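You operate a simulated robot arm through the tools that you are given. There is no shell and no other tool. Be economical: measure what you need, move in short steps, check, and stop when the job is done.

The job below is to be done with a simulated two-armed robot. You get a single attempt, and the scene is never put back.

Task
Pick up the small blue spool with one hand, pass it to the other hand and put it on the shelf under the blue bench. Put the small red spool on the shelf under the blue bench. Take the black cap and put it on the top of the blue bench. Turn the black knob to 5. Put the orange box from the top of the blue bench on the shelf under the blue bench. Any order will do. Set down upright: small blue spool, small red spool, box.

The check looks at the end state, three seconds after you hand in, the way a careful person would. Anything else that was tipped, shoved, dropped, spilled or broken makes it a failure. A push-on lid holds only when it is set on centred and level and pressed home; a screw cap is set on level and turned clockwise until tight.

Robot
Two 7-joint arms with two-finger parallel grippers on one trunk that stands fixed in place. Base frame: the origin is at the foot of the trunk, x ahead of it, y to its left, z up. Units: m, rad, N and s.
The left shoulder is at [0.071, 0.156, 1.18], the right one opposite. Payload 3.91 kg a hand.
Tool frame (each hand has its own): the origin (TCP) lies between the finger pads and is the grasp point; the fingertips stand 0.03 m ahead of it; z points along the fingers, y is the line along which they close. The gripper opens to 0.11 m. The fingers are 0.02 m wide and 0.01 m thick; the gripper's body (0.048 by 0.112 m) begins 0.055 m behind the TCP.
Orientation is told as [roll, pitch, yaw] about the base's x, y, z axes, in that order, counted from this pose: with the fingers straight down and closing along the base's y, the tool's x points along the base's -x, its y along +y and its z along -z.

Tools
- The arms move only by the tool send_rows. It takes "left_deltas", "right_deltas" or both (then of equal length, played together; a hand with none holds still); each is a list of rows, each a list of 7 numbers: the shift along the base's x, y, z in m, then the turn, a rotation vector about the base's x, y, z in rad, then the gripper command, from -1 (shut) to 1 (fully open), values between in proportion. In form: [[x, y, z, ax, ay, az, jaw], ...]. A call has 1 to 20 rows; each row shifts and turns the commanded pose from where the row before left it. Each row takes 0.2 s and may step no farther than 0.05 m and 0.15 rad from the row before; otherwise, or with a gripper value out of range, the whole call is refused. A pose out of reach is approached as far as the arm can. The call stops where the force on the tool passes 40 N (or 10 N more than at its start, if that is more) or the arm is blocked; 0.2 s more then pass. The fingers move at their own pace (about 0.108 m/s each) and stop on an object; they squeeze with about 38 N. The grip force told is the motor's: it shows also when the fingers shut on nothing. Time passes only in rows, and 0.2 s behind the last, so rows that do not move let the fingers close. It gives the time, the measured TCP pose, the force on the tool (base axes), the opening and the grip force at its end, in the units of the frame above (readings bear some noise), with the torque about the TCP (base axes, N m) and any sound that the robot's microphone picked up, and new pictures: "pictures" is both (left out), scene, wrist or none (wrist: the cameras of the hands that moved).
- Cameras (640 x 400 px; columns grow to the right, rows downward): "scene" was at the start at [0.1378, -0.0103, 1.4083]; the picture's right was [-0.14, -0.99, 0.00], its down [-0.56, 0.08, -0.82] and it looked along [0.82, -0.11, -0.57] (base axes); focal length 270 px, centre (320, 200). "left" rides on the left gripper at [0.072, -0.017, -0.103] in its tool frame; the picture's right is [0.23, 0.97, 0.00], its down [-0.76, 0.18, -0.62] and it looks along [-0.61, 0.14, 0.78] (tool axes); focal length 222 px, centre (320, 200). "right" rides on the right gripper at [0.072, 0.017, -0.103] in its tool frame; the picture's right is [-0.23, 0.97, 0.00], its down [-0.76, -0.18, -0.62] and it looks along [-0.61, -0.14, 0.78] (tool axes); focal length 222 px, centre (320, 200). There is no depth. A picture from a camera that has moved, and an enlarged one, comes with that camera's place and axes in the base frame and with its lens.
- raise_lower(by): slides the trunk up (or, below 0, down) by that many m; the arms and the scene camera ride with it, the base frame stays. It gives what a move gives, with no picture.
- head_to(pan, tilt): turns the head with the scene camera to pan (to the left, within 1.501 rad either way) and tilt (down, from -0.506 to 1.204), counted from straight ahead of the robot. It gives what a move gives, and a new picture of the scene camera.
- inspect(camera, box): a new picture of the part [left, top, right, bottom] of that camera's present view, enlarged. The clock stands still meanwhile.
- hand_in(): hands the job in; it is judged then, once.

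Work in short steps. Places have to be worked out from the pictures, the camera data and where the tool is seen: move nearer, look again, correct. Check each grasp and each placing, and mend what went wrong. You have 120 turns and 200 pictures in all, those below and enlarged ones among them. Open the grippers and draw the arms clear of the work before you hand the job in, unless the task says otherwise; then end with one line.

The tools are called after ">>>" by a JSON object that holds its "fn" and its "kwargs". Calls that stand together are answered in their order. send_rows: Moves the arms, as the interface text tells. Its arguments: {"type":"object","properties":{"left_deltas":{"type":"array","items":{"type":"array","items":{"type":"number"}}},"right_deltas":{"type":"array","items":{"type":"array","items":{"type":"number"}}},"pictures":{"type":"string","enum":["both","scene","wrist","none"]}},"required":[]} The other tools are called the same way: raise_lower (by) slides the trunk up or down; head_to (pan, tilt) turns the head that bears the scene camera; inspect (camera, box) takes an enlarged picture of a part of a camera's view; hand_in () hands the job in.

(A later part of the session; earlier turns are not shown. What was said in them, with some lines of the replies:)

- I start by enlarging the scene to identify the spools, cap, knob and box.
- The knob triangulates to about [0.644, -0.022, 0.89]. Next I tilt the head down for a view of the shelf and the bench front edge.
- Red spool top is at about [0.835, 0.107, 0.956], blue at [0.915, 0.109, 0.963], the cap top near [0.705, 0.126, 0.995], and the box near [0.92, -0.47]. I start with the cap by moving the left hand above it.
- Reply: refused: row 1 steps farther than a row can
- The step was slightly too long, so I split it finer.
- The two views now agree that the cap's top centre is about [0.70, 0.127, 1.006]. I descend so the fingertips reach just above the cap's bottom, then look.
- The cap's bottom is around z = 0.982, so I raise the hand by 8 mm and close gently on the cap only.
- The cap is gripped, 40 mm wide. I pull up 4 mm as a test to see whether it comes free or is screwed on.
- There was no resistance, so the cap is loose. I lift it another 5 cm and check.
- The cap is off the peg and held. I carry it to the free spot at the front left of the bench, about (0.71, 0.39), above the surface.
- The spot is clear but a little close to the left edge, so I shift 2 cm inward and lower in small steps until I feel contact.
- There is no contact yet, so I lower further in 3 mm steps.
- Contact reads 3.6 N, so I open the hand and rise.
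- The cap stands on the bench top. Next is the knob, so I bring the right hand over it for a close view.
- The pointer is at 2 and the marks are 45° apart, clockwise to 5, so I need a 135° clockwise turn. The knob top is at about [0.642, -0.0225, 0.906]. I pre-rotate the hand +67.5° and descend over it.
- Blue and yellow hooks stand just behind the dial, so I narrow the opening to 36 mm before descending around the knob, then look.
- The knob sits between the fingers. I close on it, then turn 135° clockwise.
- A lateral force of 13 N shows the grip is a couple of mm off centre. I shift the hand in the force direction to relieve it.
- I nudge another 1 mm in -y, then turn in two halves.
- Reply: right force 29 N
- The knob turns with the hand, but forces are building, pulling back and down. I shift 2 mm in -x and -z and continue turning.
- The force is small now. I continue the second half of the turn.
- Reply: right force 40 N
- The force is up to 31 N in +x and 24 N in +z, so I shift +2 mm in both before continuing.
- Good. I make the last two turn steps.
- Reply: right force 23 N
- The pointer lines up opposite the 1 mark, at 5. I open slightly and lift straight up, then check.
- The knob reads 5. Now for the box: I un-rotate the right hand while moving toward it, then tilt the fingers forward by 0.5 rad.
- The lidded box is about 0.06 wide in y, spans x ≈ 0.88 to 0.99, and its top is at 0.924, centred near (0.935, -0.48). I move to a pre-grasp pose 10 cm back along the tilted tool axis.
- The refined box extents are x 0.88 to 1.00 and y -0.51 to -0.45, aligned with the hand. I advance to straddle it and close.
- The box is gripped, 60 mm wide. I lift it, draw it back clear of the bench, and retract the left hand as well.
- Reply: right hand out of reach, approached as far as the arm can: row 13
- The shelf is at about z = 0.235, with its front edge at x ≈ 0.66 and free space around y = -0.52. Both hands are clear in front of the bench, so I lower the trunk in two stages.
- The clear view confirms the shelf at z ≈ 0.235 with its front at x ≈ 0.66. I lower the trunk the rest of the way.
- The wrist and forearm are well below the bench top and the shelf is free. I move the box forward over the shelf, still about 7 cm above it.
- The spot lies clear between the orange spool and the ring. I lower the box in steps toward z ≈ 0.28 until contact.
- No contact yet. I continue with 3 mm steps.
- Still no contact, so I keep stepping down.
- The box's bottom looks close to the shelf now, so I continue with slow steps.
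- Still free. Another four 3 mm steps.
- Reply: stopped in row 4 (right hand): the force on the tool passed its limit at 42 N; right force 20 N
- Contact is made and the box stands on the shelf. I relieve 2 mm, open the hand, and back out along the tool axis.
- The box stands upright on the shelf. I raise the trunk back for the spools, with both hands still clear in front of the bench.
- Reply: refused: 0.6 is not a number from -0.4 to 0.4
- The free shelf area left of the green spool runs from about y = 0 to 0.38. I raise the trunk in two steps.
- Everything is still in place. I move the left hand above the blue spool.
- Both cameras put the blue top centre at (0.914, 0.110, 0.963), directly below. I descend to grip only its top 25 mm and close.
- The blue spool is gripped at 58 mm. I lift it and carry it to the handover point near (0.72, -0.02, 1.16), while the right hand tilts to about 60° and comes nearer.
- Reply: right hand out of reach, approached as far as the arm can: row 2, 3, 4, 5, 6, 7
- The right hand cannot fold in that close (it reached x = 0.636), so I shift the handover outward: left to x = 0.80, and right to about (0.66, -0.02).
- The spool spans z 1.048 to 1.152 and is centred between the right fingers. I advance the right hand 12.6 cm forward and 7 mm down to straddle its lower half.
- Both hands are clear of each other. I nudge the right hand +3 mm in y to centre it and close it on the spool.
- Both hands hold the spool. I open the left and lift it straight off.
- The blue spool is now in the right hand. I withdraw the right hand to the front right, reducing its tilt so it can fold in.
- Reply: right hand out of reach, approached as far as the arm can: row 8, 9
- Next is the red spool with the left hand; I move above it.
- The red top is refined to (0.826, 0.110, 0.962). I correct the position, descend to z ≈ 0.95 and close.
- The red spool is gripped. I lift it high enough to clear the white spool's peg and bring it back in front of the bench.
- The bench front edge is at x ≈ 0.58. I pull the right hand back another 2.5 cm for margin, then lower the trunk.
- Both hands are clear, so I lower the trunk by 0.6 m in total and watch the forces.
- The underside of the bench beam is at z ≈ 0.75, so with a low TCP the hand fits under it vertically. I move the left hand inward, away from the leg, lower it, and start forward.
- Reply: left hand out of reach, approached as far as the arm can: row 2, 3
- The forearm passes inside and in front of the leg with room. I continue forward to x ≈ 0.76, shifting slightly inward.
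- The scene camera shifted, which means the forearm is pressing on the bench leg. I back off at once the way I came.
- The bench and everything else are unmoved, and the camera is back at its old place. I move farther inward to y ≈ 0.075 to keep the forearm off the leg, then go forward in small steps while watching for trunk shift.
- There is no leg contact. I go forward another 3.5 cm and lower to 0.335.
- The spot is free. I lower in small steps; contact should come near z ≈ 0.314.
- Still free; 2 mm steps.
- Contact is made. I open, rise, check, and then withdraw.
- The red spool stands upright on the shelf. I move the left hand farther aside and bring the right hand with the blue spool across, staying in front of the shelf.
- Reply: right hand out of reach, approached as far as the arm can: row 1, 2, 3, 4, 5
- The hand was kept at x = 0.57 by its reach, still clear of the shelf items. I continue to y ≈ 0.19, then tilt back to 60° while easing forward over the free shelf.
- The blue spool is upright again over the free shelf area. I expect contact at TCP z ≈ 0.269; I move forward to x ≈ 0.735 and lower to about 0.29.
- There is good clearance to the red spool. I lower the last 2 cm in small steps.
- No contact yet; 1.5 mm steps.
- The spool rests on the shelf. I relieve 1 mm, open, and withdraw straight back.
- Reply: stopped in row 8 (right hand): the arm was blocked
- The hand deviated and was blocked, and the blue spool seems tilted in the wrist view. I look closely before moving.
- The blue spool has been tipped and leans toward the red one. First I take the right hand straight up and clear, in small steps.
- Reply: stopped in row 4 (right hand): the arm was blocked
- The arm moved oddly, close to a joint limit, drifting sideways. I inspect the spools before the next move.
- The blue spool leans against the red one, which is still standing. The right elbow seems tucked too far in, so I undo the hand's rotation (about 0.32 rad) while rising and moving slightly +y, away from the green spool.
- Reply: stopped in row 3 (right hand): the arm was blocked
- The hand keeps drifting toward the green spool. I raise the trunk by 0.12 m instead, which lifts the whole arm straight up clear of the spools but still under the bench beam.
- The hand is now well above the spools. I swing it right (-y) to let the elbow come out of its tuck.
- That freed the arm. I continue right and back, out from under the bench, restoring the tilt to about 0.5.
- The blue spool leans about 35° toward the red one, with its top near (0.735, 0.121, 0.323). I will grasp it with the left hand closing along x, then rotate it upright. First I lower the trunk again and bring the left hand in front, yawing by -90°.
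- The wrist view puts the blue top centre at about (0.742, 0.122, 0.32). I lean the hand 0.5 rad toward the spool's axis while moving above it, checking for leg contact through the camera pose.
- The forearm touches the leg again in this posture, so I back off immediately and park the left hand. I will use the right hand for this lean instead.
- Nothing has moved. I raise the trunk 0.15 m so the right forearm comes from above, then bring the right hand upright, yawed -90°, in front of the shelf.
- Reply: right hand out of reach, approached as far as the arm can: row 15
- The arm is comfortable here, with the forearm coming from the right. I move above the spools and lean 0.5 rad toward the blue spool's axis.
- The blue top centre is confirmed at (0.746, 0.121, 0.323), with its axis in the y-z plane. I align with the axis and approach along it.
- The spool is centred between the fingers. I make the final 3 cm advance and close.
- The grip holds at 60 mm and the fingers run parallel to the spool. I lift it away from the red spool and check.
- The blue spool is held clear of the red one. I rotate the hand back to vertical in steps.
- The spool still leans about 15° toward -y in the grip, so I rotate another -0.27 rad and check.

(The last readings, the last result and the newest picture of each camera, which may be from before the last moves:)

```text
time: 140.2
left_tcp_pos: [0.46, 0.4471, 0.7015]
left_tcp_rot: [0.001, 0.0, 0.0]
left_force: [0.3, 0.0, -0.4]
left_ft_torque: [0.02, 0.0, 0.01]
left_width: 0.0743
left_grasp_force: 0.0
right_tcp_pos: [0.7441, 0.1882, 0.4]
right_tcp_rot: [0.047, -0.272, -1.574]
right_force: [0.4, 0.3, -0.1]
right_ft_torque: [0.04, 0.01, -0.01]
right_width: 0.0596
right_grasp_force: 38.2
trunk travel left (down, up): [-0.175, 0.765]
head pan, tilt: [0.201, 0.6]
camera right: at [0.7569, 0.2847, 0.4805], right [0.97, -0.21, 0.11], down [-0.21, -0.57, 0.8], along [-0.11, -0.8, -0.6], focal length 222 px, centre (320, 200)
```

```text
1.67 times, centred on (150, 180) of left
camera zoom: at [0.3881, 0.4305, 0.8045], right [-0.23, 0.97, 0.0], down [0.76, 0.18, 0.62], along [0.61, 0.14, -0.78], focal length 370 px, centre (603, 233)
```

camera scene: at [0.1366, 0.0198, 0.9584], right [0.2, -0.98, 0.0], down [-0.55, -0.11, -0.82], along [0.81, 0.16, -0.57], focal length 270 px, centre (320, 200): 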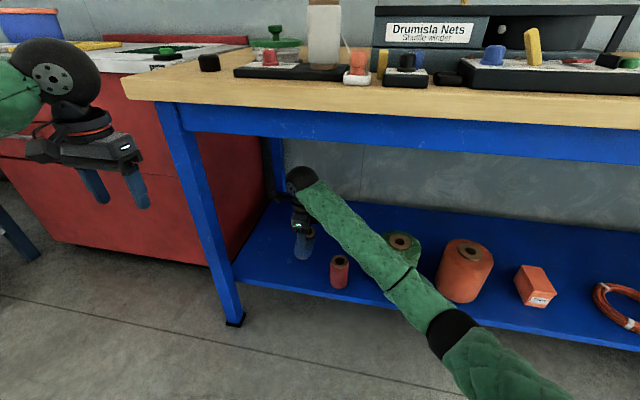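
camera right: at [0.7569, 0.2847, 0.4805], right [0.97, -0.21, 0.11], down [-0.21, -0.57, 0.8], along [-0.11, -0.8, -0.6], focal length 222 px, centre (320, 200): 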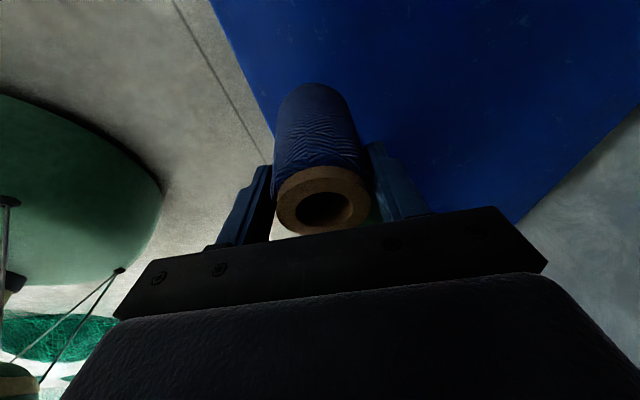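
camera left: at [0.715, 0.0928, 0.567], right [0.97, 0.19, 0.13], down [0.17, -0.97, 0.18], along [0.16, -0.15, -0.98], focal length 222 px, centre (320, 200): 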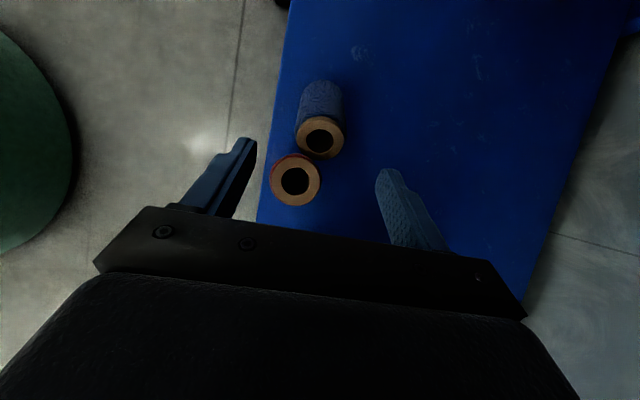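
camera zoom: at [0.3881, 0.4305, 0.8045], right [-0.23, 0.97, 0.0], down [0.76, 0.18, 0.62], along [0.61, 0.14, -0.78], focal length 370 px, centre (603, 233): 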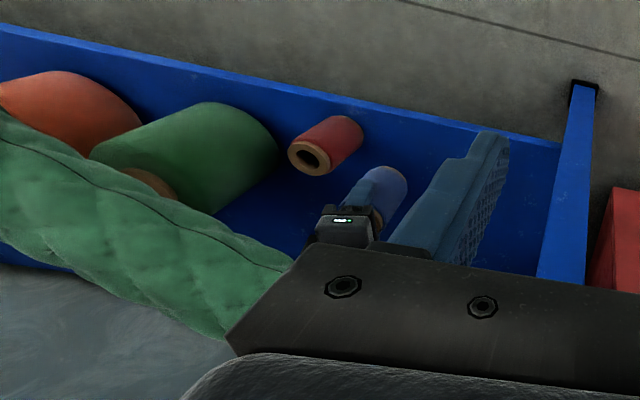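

The blue spool now looks upright. I lower it with the trunk, a pure vertical move with no arm refolding, and stop short of contact.

>>> {"fn": "raise_lower", "kwargs": {"by": -0.085}}

>>> {"fn": "inspect", "kwargs": {"camera": "scene", "box": [250, 160, 400, 280]}}

```text
time: 141.4
left_tcp_pos: [0.4593, 0.448, 0.6155]
left_tcp_rot: [0.0, 0.0, 0.0]
left_force: [-0.1, 0.3, -0.2]
left_ft_torque: [0.0, -0.03, 0.0]
left_width: 0.0743
left_grasp_force: 0.0
right_tcp_pos: [0.7441, 0.1862, 0.3156]
right_tcp_rot: [0.048, -0.273, -1.573]
right_force: [-0.8, -0.2, -1.9]
right_ft_torque: [0.02, -0.01, 0.01]
right_width: 0.0595
right_grasp_force: 38.3
trunk travel left (down, up): [-0.09, 0.85]
head pan, tilt: [0.201, 0.6]
```

```text
3.33 times, centred on (325, 220) of scene
camera zoom: at [0.1366, 0.0197, 0.8736], right [0.2, -0.98, 0.0], down [-0.55, -0.11, -0.82], along [0.81, 0.16, -0.57], focal length 901 px, centre (303, 133)
```

zoom: 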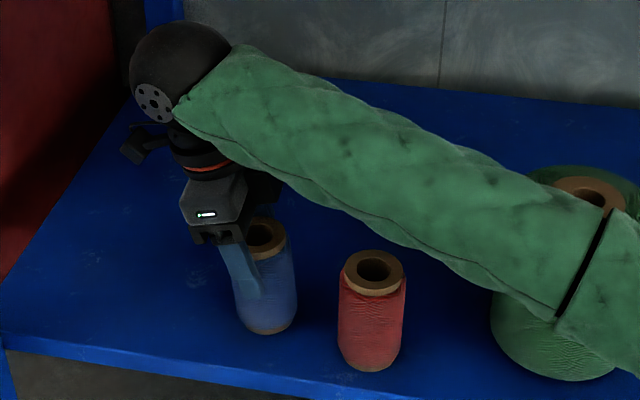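

It looks upright, about a centimetre above the shelf. I go down 8 mm with the trunk, then finish with tiny hand steps.

>>> {"fn": "raise_lower", "kwargs": {"by": -0.008}}

>>> {"fn": "send_rows", "kwargs": {"right_deltas": [[0, 0, -0.002, 0, 0, 0, -1], [0, 0, -0.002, 0, 0, 0, -1]], "pictures": "none"}}

```text
time: 142.0
left_tcp_pos: [0.4604, 0.4469, 0.6088]
left_tcp_rot: [-0.002, -0.002, 0.0]
left_force: [-0.8, -0.7, 0.2]
left_ft_torque: [0.0, -0.01, -0.03]
left_width: 0.0743
left_grasp_force: 0.0
right_tcp_pos: [0.7447, 0.1876, 0.3131]
right_tcp_rot: [0.052, -0.271, -1.572]
right_force: [-7.8, -6.8, 34.0]
right_ft_torque: [-0.12, 0.87, 0.15]
right_width: 0.0592
right_grasp_force: 38.1
trunk travel left (down, up): [-0.082, 0.858]
head pan, tilt: [0.201, 0.6]
```

```text
time: 142.4
left_tcp_pos: [0.4599, 0.447, 0.6083]
left_tcp_rot: [0.0, -0.003, -0.001]
left_force: [-0.1, 0.4, 0.3]
left_ft_torque: [0.01, -0.03, 0.01]
left_width: 0.0742
left_grasp_force: 0.0
right_tcp_pos: [0.7443, 0.1869, 0.3119]
right_tcp_rot: [0.051, -0.269, -1.573]
right_force: [-9.0, -6.2, 21.7]
right_ft_torque: [-0.29, 0.92, 0.18]
right_width: 0.0592
right_grasp_force: 37.6
trunk travel left (down, up): [-0.082, 0.858]
head pan, tilt: [0.201, 0.6]
stopped in row 1 (right hand): the force on the tool passed its limit at 47 N (the readings are from after the stop); the commanded pose is now the measured one
```

It is pressed firmly onto the shelf, at 22 N. I relieve upward by 3 mm and read the force before opening.

>>> {"fn": "send_rows", "kwargs": {"right_deltas": [[0, 0, 0.002, 0, 0, 0, -1], [0, 0, 0, 0, 0, 0, -1]], "pictures": "none"}}

>>> {"fn": "inspect", "kwargs": {"camera": "scene", "box": [260, 200, 360, 270]}}

```text
time: 143.0
left_tcp_pos: [0.4598, 0.4473, 0.6081]
left_tcp_rot: [0.0, -0.004, 0.003]
left_force: [-0.1, -0.1, 0.0]
left_ft_torque: [-0.01, -0.01, 0.0]
left_width: 0.0742
left_grasp_force: 0.1
right_tcp_pos: [0.7439, 0.1881, 0.3124]
right_tcp_rot: [0.052, -0.268, -1.572]
right_force: [-6.3, -2.7, 21.6]
right_ft_torque: [0.09, 0.74, 0.08]
right_width: 0.0592
right_grasp_force: 38.0
trunk travel left (down, up): [-0.082, 0.858]
head pan, tilt: [0.201, 0.6]
```

```text
5.71 times, centred on (310, 235) of scene
camera zoom: at [0.1356, 0.0196, 0.8656], right [0.2, -0.98, 0.0], down [-0.55, -0.11, -0.83], along [0.81, 0.16, -0.56], focal length 1544 px, centre (377, 0)
```

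zoom: 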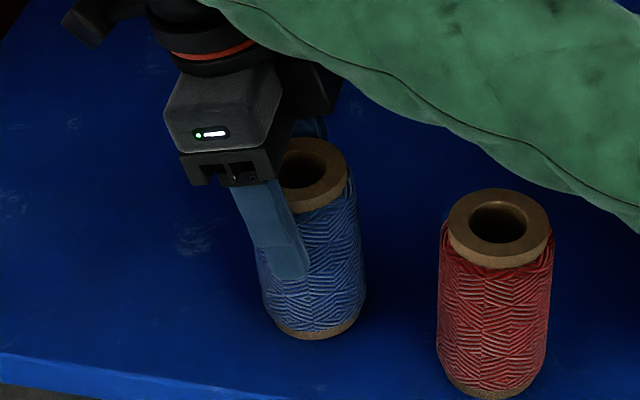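

Still 21 N, so I relieve another 3 mm.

>>> {"fn": "send_rows", "kwargs": {"right_deltas": [[0, 0, 0.0015, 0, 0, 0, -1], [0, 0, 0.0015, 0, 0, 0, -1], [0, 0, 0, 0, 0, 0, -1]], "pictures": "none"}}

```text
time: 143.8
left_tcp_pos: [0.4605, 0.4465, 0.607]
left_tcp_rot: [0.002, 0.0, 0.0]
left_force: [0.5, -0.3, -0.5]
left_ft_torque: [0.0, -0.02, -0.03]
left_width: 0.0746
left_grasp_force: 0.0
right_tcp_pos: [0.7441, 0.1876, 0.3144]
right_tcp_rot: [0.052, -0.272, -1.572]
right_force: [0.5, 0.3, -1.2]
right_ft_torque: [0.0, 0.0, -0.02]
right_width: 0.059
right_grasp_force: 38.0
trunk travel left (down, up): [-0.082, 0.858]
head pan, tilt: [0.201, 0.6]
```

It is just unloaded now. I touch down 1 mm and open the fingers gently.

>>> {"fn": "send_rows", "kwargs": {"right_deltas": [[0, 0, -0.001, 0, 0, 0, -1], [0, 0, 0, 0, 0, 0, 0.2], [0, 0, 0, 0, 0, 0, 0.5], [0, 0, 0, 0, 0, 0, 0.5]], "pictures": "wrist"}}

>>> {"fn": "inspect", "kwargs": {"camera": "scene", "box": [260, 200, 360, 270]}}

```text
time: 144.8
left_tcp_pos: [0.4603, 0.4469, 0.6084]
left_tcp_rot: [0.0, -0.002, 0.001]
left_force: [0.0, 0.0, 0.5]
left_ft_torque: [0.0, -0.01, 0.01]
left_width: 0.074
left_grasp_force: 0.1
right_tcp_pos: [0.7449, 0.1871, 0.3132]
right_tcp_rot: [0.05, -0.271, -1.573]
right_force: [0.5, -0.7, -0.6]
right_ft_torque: [0.0, -0.01, 0.01]
right_width: 0.0824
right_grasp_force: 0.1
trunk travel left (down, up): [-0.082, 0.858]
head pan, tilt: [0.201, 0.6]
camera right: at [0.7574, 0.2847, 0.3931], right [0.97, -0.21, 0.11], down [-0.21, -0.57, 0.79], along [-0.1, -0.8, -0.6], focal length 222 px, centre (320, 200)
```

right: 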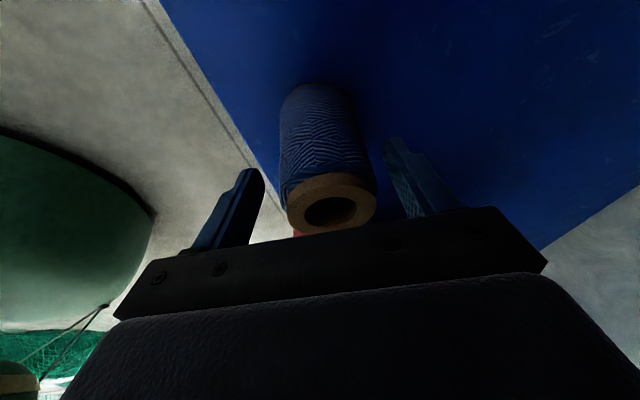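

```text
5.71 times, centred on (310, 235) of scene
camera zoom: at [0.1366, 0.0198, 0.8654], right [0.2, -0.98, 0.0], down [-0.55, -0.11, -0.82], along [0.81, 0.16, -0.57], focal length 1544 px, centre (377, 0)
```

zoom: 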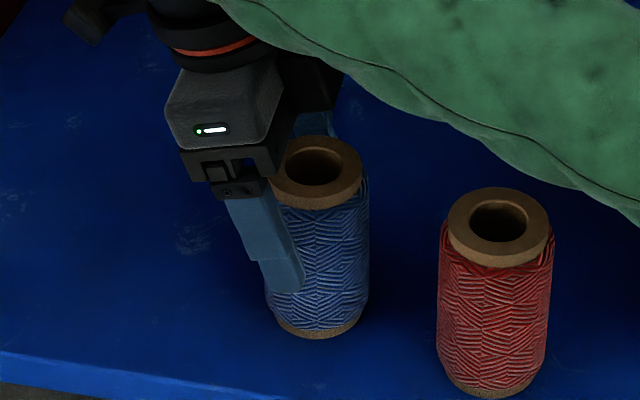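

The blue spool stands free and upright. I raise the trunk 0.13 m to lift the hand straight up off it.

>>> {"fn": "raise_lower", "kwargs": {"by": 0.13}}

>>> {"fn": "inspect", "kwargs": {"camera": "scene", "box": [200, 120, 420, 300]}}

```text
time: 146.4
left_tcp_pos: [0.4597, 0.4477, 0.7378]
left_tcp_rot: [-0.001, 0.0, 0.001]
left_force: [-0.7, 0.7, 1.3]
left_ft_torque: [-0.01, 0.01, -0.01]
left_width: 0.0741
left_grasp_force: 0.0
right_tcp_pos: [0.7455, 0.1874, 0.4437]
right_tcp_rot: [0.05, -0.271, -1.574]
right_force: [0.4, -0.3, 0.0]
right_ft_torque: [-0.03, 0.02, 0.02]
right_width: 0.0825
right_grasp_force: 0.1
trunk travel left (down, up): [-0.212, 0.728]
head pan, tilt: [0.201, 0.6]
```

```text
2.22 times, centred on (310, 210) of scene
camera zoom: at [0.1369, 0.0199, 0.9952], right [0.2, -0.98, 0.0], down [-0.55, -0.11, -0.82], along [0.81, 0.16, -0.57], focal length 600 px, centre (342, 178)
```

zoom: 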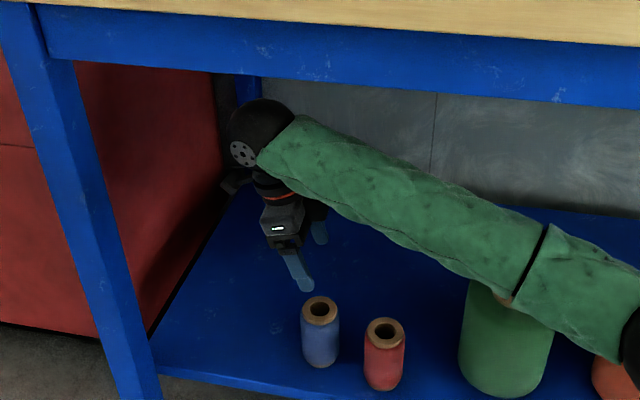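

Both small spools stand upright. I withdraw the right hand by reversing its entry path.

>>> {"fn": "send_rows", "kwargs": {"right_deltas": [[-0.029, -0.033, 0.006, 0.054, 0, 0, 0.5], [-0.029, -0.033, 0.006, 0.054, 0, 0, 0.5], [-0.029, -0.033, 0.006, 0.054, 0, 0, 0.5], [-0.029, -0.033, 0.006, 0.054, 0, 0, 0.5], [-0.029, -0.033, 0.006, 0.054, 0, 0, 0.5], [0, -0.035, 0.004, 0, 0, 0.1428, 0.5], [0, -0.035, 0.004, 0, 0, 0.1428, 0.5], [0, -0.035, 0.004, 0, 0, 0.1428, 0.5], [-0.005, -0.04, 0.004, 0, 0, 0.1428, 0.5], [-0.005, -0.04, 0.004, 0, 0, 0.1428, 0.5], [-0.005, -0.04, 0.004, 0, 0, 0.1428, 0.5], [-0.005, -0.04, 0.004, 0, 0, 0.1428, 0.5], [-0.005, -0.04, 0.004, 0, 0, 0.1428, 0.5], [-0.005, -0.04, 0.004, 0, 0, 0.1428, 0.5], [-0.005, -0.04, 0, 0, 0, 0.1428, 0.5], [-0.005, -0.04, 0, 0, 0, 0.1428, 0.5], [-0.005, -0.03, 0, 0, 0, 0, 0.5], [0, 0, 0, 0, 0, 0, 0.5]], "pictures": "scene"}}

```text
time: 150.2
left_tcp_pos: [0.4598, 0.4473, 0.7385]
left_tcp_rot: [0.0, 0.0, 0.001]
left_force: [0.4, 0.4, 0.3]
left_ft_torque: [-0.02, -0.02, 0.01]
left_width: 0.0742
left_grasp_force: 0.1
right_tcp_pos: [0.5547, -0.4326, 0.5106]
right_tcp_rot: [0.05, -0.001, 0.001]
right_force: [0.7, -0.3, -0.1]
right_ft_torque: [-0.01, -0.04, 0.0]
right_width: 0.0825
right_grasp_force: 0.1
trunk travel left (down, up): [-0.212, 0.728]
head pan, tilt: [0.201, 0.6]
camera scene: at [0.1364, 0.0195, 0.9955], right [0.2, -0.98, 0.0], down [-0.55, -0.11, -0.82], along [0.81, 0.16, -0.57], focal length 270 px, centre (320, 200)
```

scene: 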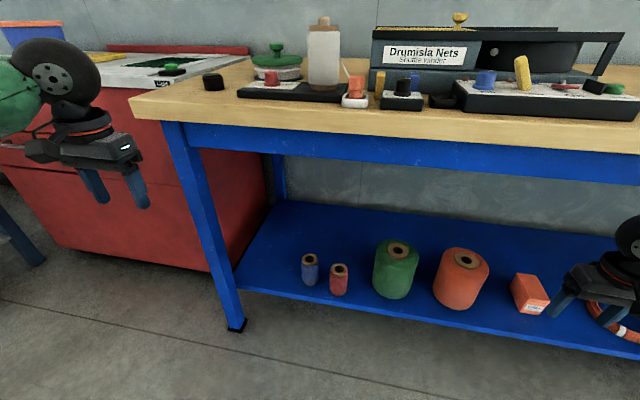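

All is upright. I pull the right hand back, then raise the trunk for a final check of the bench top and shelf.

>>> {"fn": "send_rows", "kwargs": {"right_deltas": [[-0.035, 0, 0, 0, 0, 0, 0.5], [-0.035, 0, 0, 0, 0, 0, 0.5], [-0.02, 0, 0, 0, 0, 0, 0.5], [0, 0, 0, 0, 0, 0, 0.5]], "pictures": "none"}}

>>> {"fn": "raise_lower", "kwargs": {"by": 0.4}}

>>> {"fn": "head_to", "kwargs": {"pan": -0.05, "tilt": 0.85}}

```text
time: 151.2
left_tcp_pos: [0.46, 0.4474, 0.7385]
left_tcp_rot: [0.001, 0.0, -0.001]
left_force: [0.3, -0.4, 0.8]
left_ft_torque: [0.03, -0.01, -0.02]
left_width: 0.0744
left_grasp_force: 0.0
right_tcp_pos: [0.4651, -0.4317, 0.5101]
right_tcp_rot: [0.052, 0.0, -0.002]
right_force: [0.1, 0.5, 0.5]
right_ft_torque: [0.01, 0.0, -0.02]
right_width: 0.0823
right_grasp_force: 0.1
trunk travel left (down, up): [-0.212, 0.728]
head pan, tilt: [0.201, 0.6]
```

```text
time: 155.0
left_tcp_pos: [0.46, 0.4472, 1.1374]
left_tcp_rot: [0.0, -0.001, -0.001]
left_force: [0.1, -0.8, 0.3]
left_ft_torque: [0.01, -0.03, 0.02]
left_width: 0.0744
left_grasp_force: 0.0
right_tcp_pos: [0.4645, -0.4316, 0.9102]
right_tcp_rot: [0.051, 0.001, -0.002]
right_force: [0.1, 0.7, -0.1]
right_ft_torque: [0.04, -0.01, 0.02]
right_width: 0.0826
right_grasp_force: 0.2
trunk travel left (down, up): [-0.612, 0.328]
head pan, tilt: [0.201, 0.6]
```

```text
time: 155.8
left_tcp_pos: [0.4598, 0.4469, 1.1377]
left_tcp_rot: [0.002, 0.001, 0.0]
left_force: [0.1, -0.2, -0.3]
left_ft_torque: [0.02, -0.01, -0.03]
left_width: 0.0743
left_grasp_force: 0.0
right_tcp_pos: [0.4644, -0.4319, 0.9094]
right_tcp_rot: [0.051, 0.0, -0.003]
right_force: [-0.1, 0.3, 0.1]
right_ft_torque: [-0.03, 0.01, 0.02]
right_width: 0.0825
right_grasp_force: 0.1
trunk travel left (down, up): [-0.612, 0.328]
head pan, tilt: [-0.051, 0.85]
camera scene: at [0.1281, -0.002, 1.3746], right [-0.05, -1.0, 0.0], down [-0.75, 0.04, -0.66], along [0.66, -0.03, -0.75], focal length 270 px, centre (320, 200)
```

scene: 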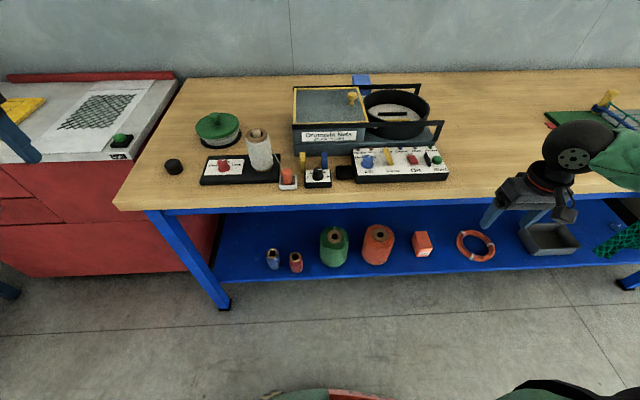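

The cap is on the bench, the knob is turned, and both spools and the box are on the shelf. One last enlarged check of the shelf and the knob.

>>> {"fn": "inspect", "kwargs": {"camera": "scene", "box": [240, 215, 460, 290]}}

>>> {"fn": "inspect", "kwargs": {"camera": "scene", "box": [150, 110, 350, 210]}}

```text
2.91 times, centred on (350, 252) of scene
camera zoom: at [0.1281, -0.002, 1.3746], right [-0.05, -1.0, 0.0], down [-0.75, 0.04, -0.66], along [0.66, -0.03, -0.75], focal length 786 px, centre (233, 47)
```

zoom: 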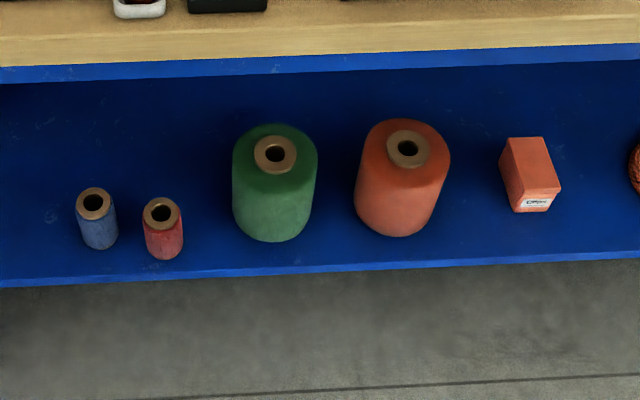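

```text
3.20 times, centred on (250, 160) of scene
camera zoom: at [0.1281, -0.002, 1.3746], right [-0.05, -1.0, 0.0], down [-0.75, 0.04, -0.66], along [0.66, -0.03, -0.75], focal length 864 px, centre (544, 328)
```

zoom: 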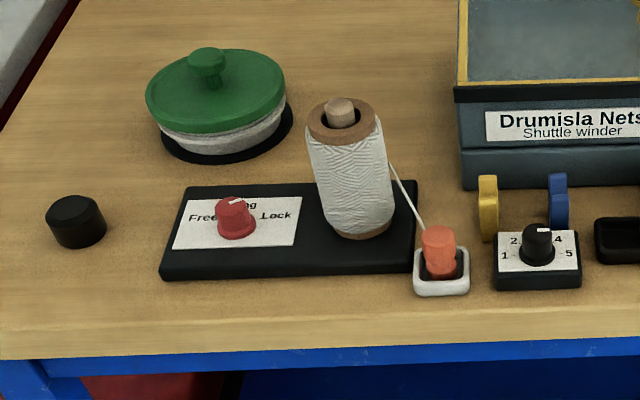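

Everything is in place, both hands are open and both arms are clear, so I hand in.

>>> {"fn": "hand_in", "kwargs": {}}

```text
The job is handed in.
```

All five parts were finished and the job is handed in: the blue spool (passed from left hand to right), the red spool and the box stand upright on the shelf, the cap is on the bench top, and the knob points to 5. On the way, the right hand knocked the blue spool over so it leaned on the red one; I picked it up again and set it upright. The left forearm also pressed on the bench leg twice, but nothing moved.
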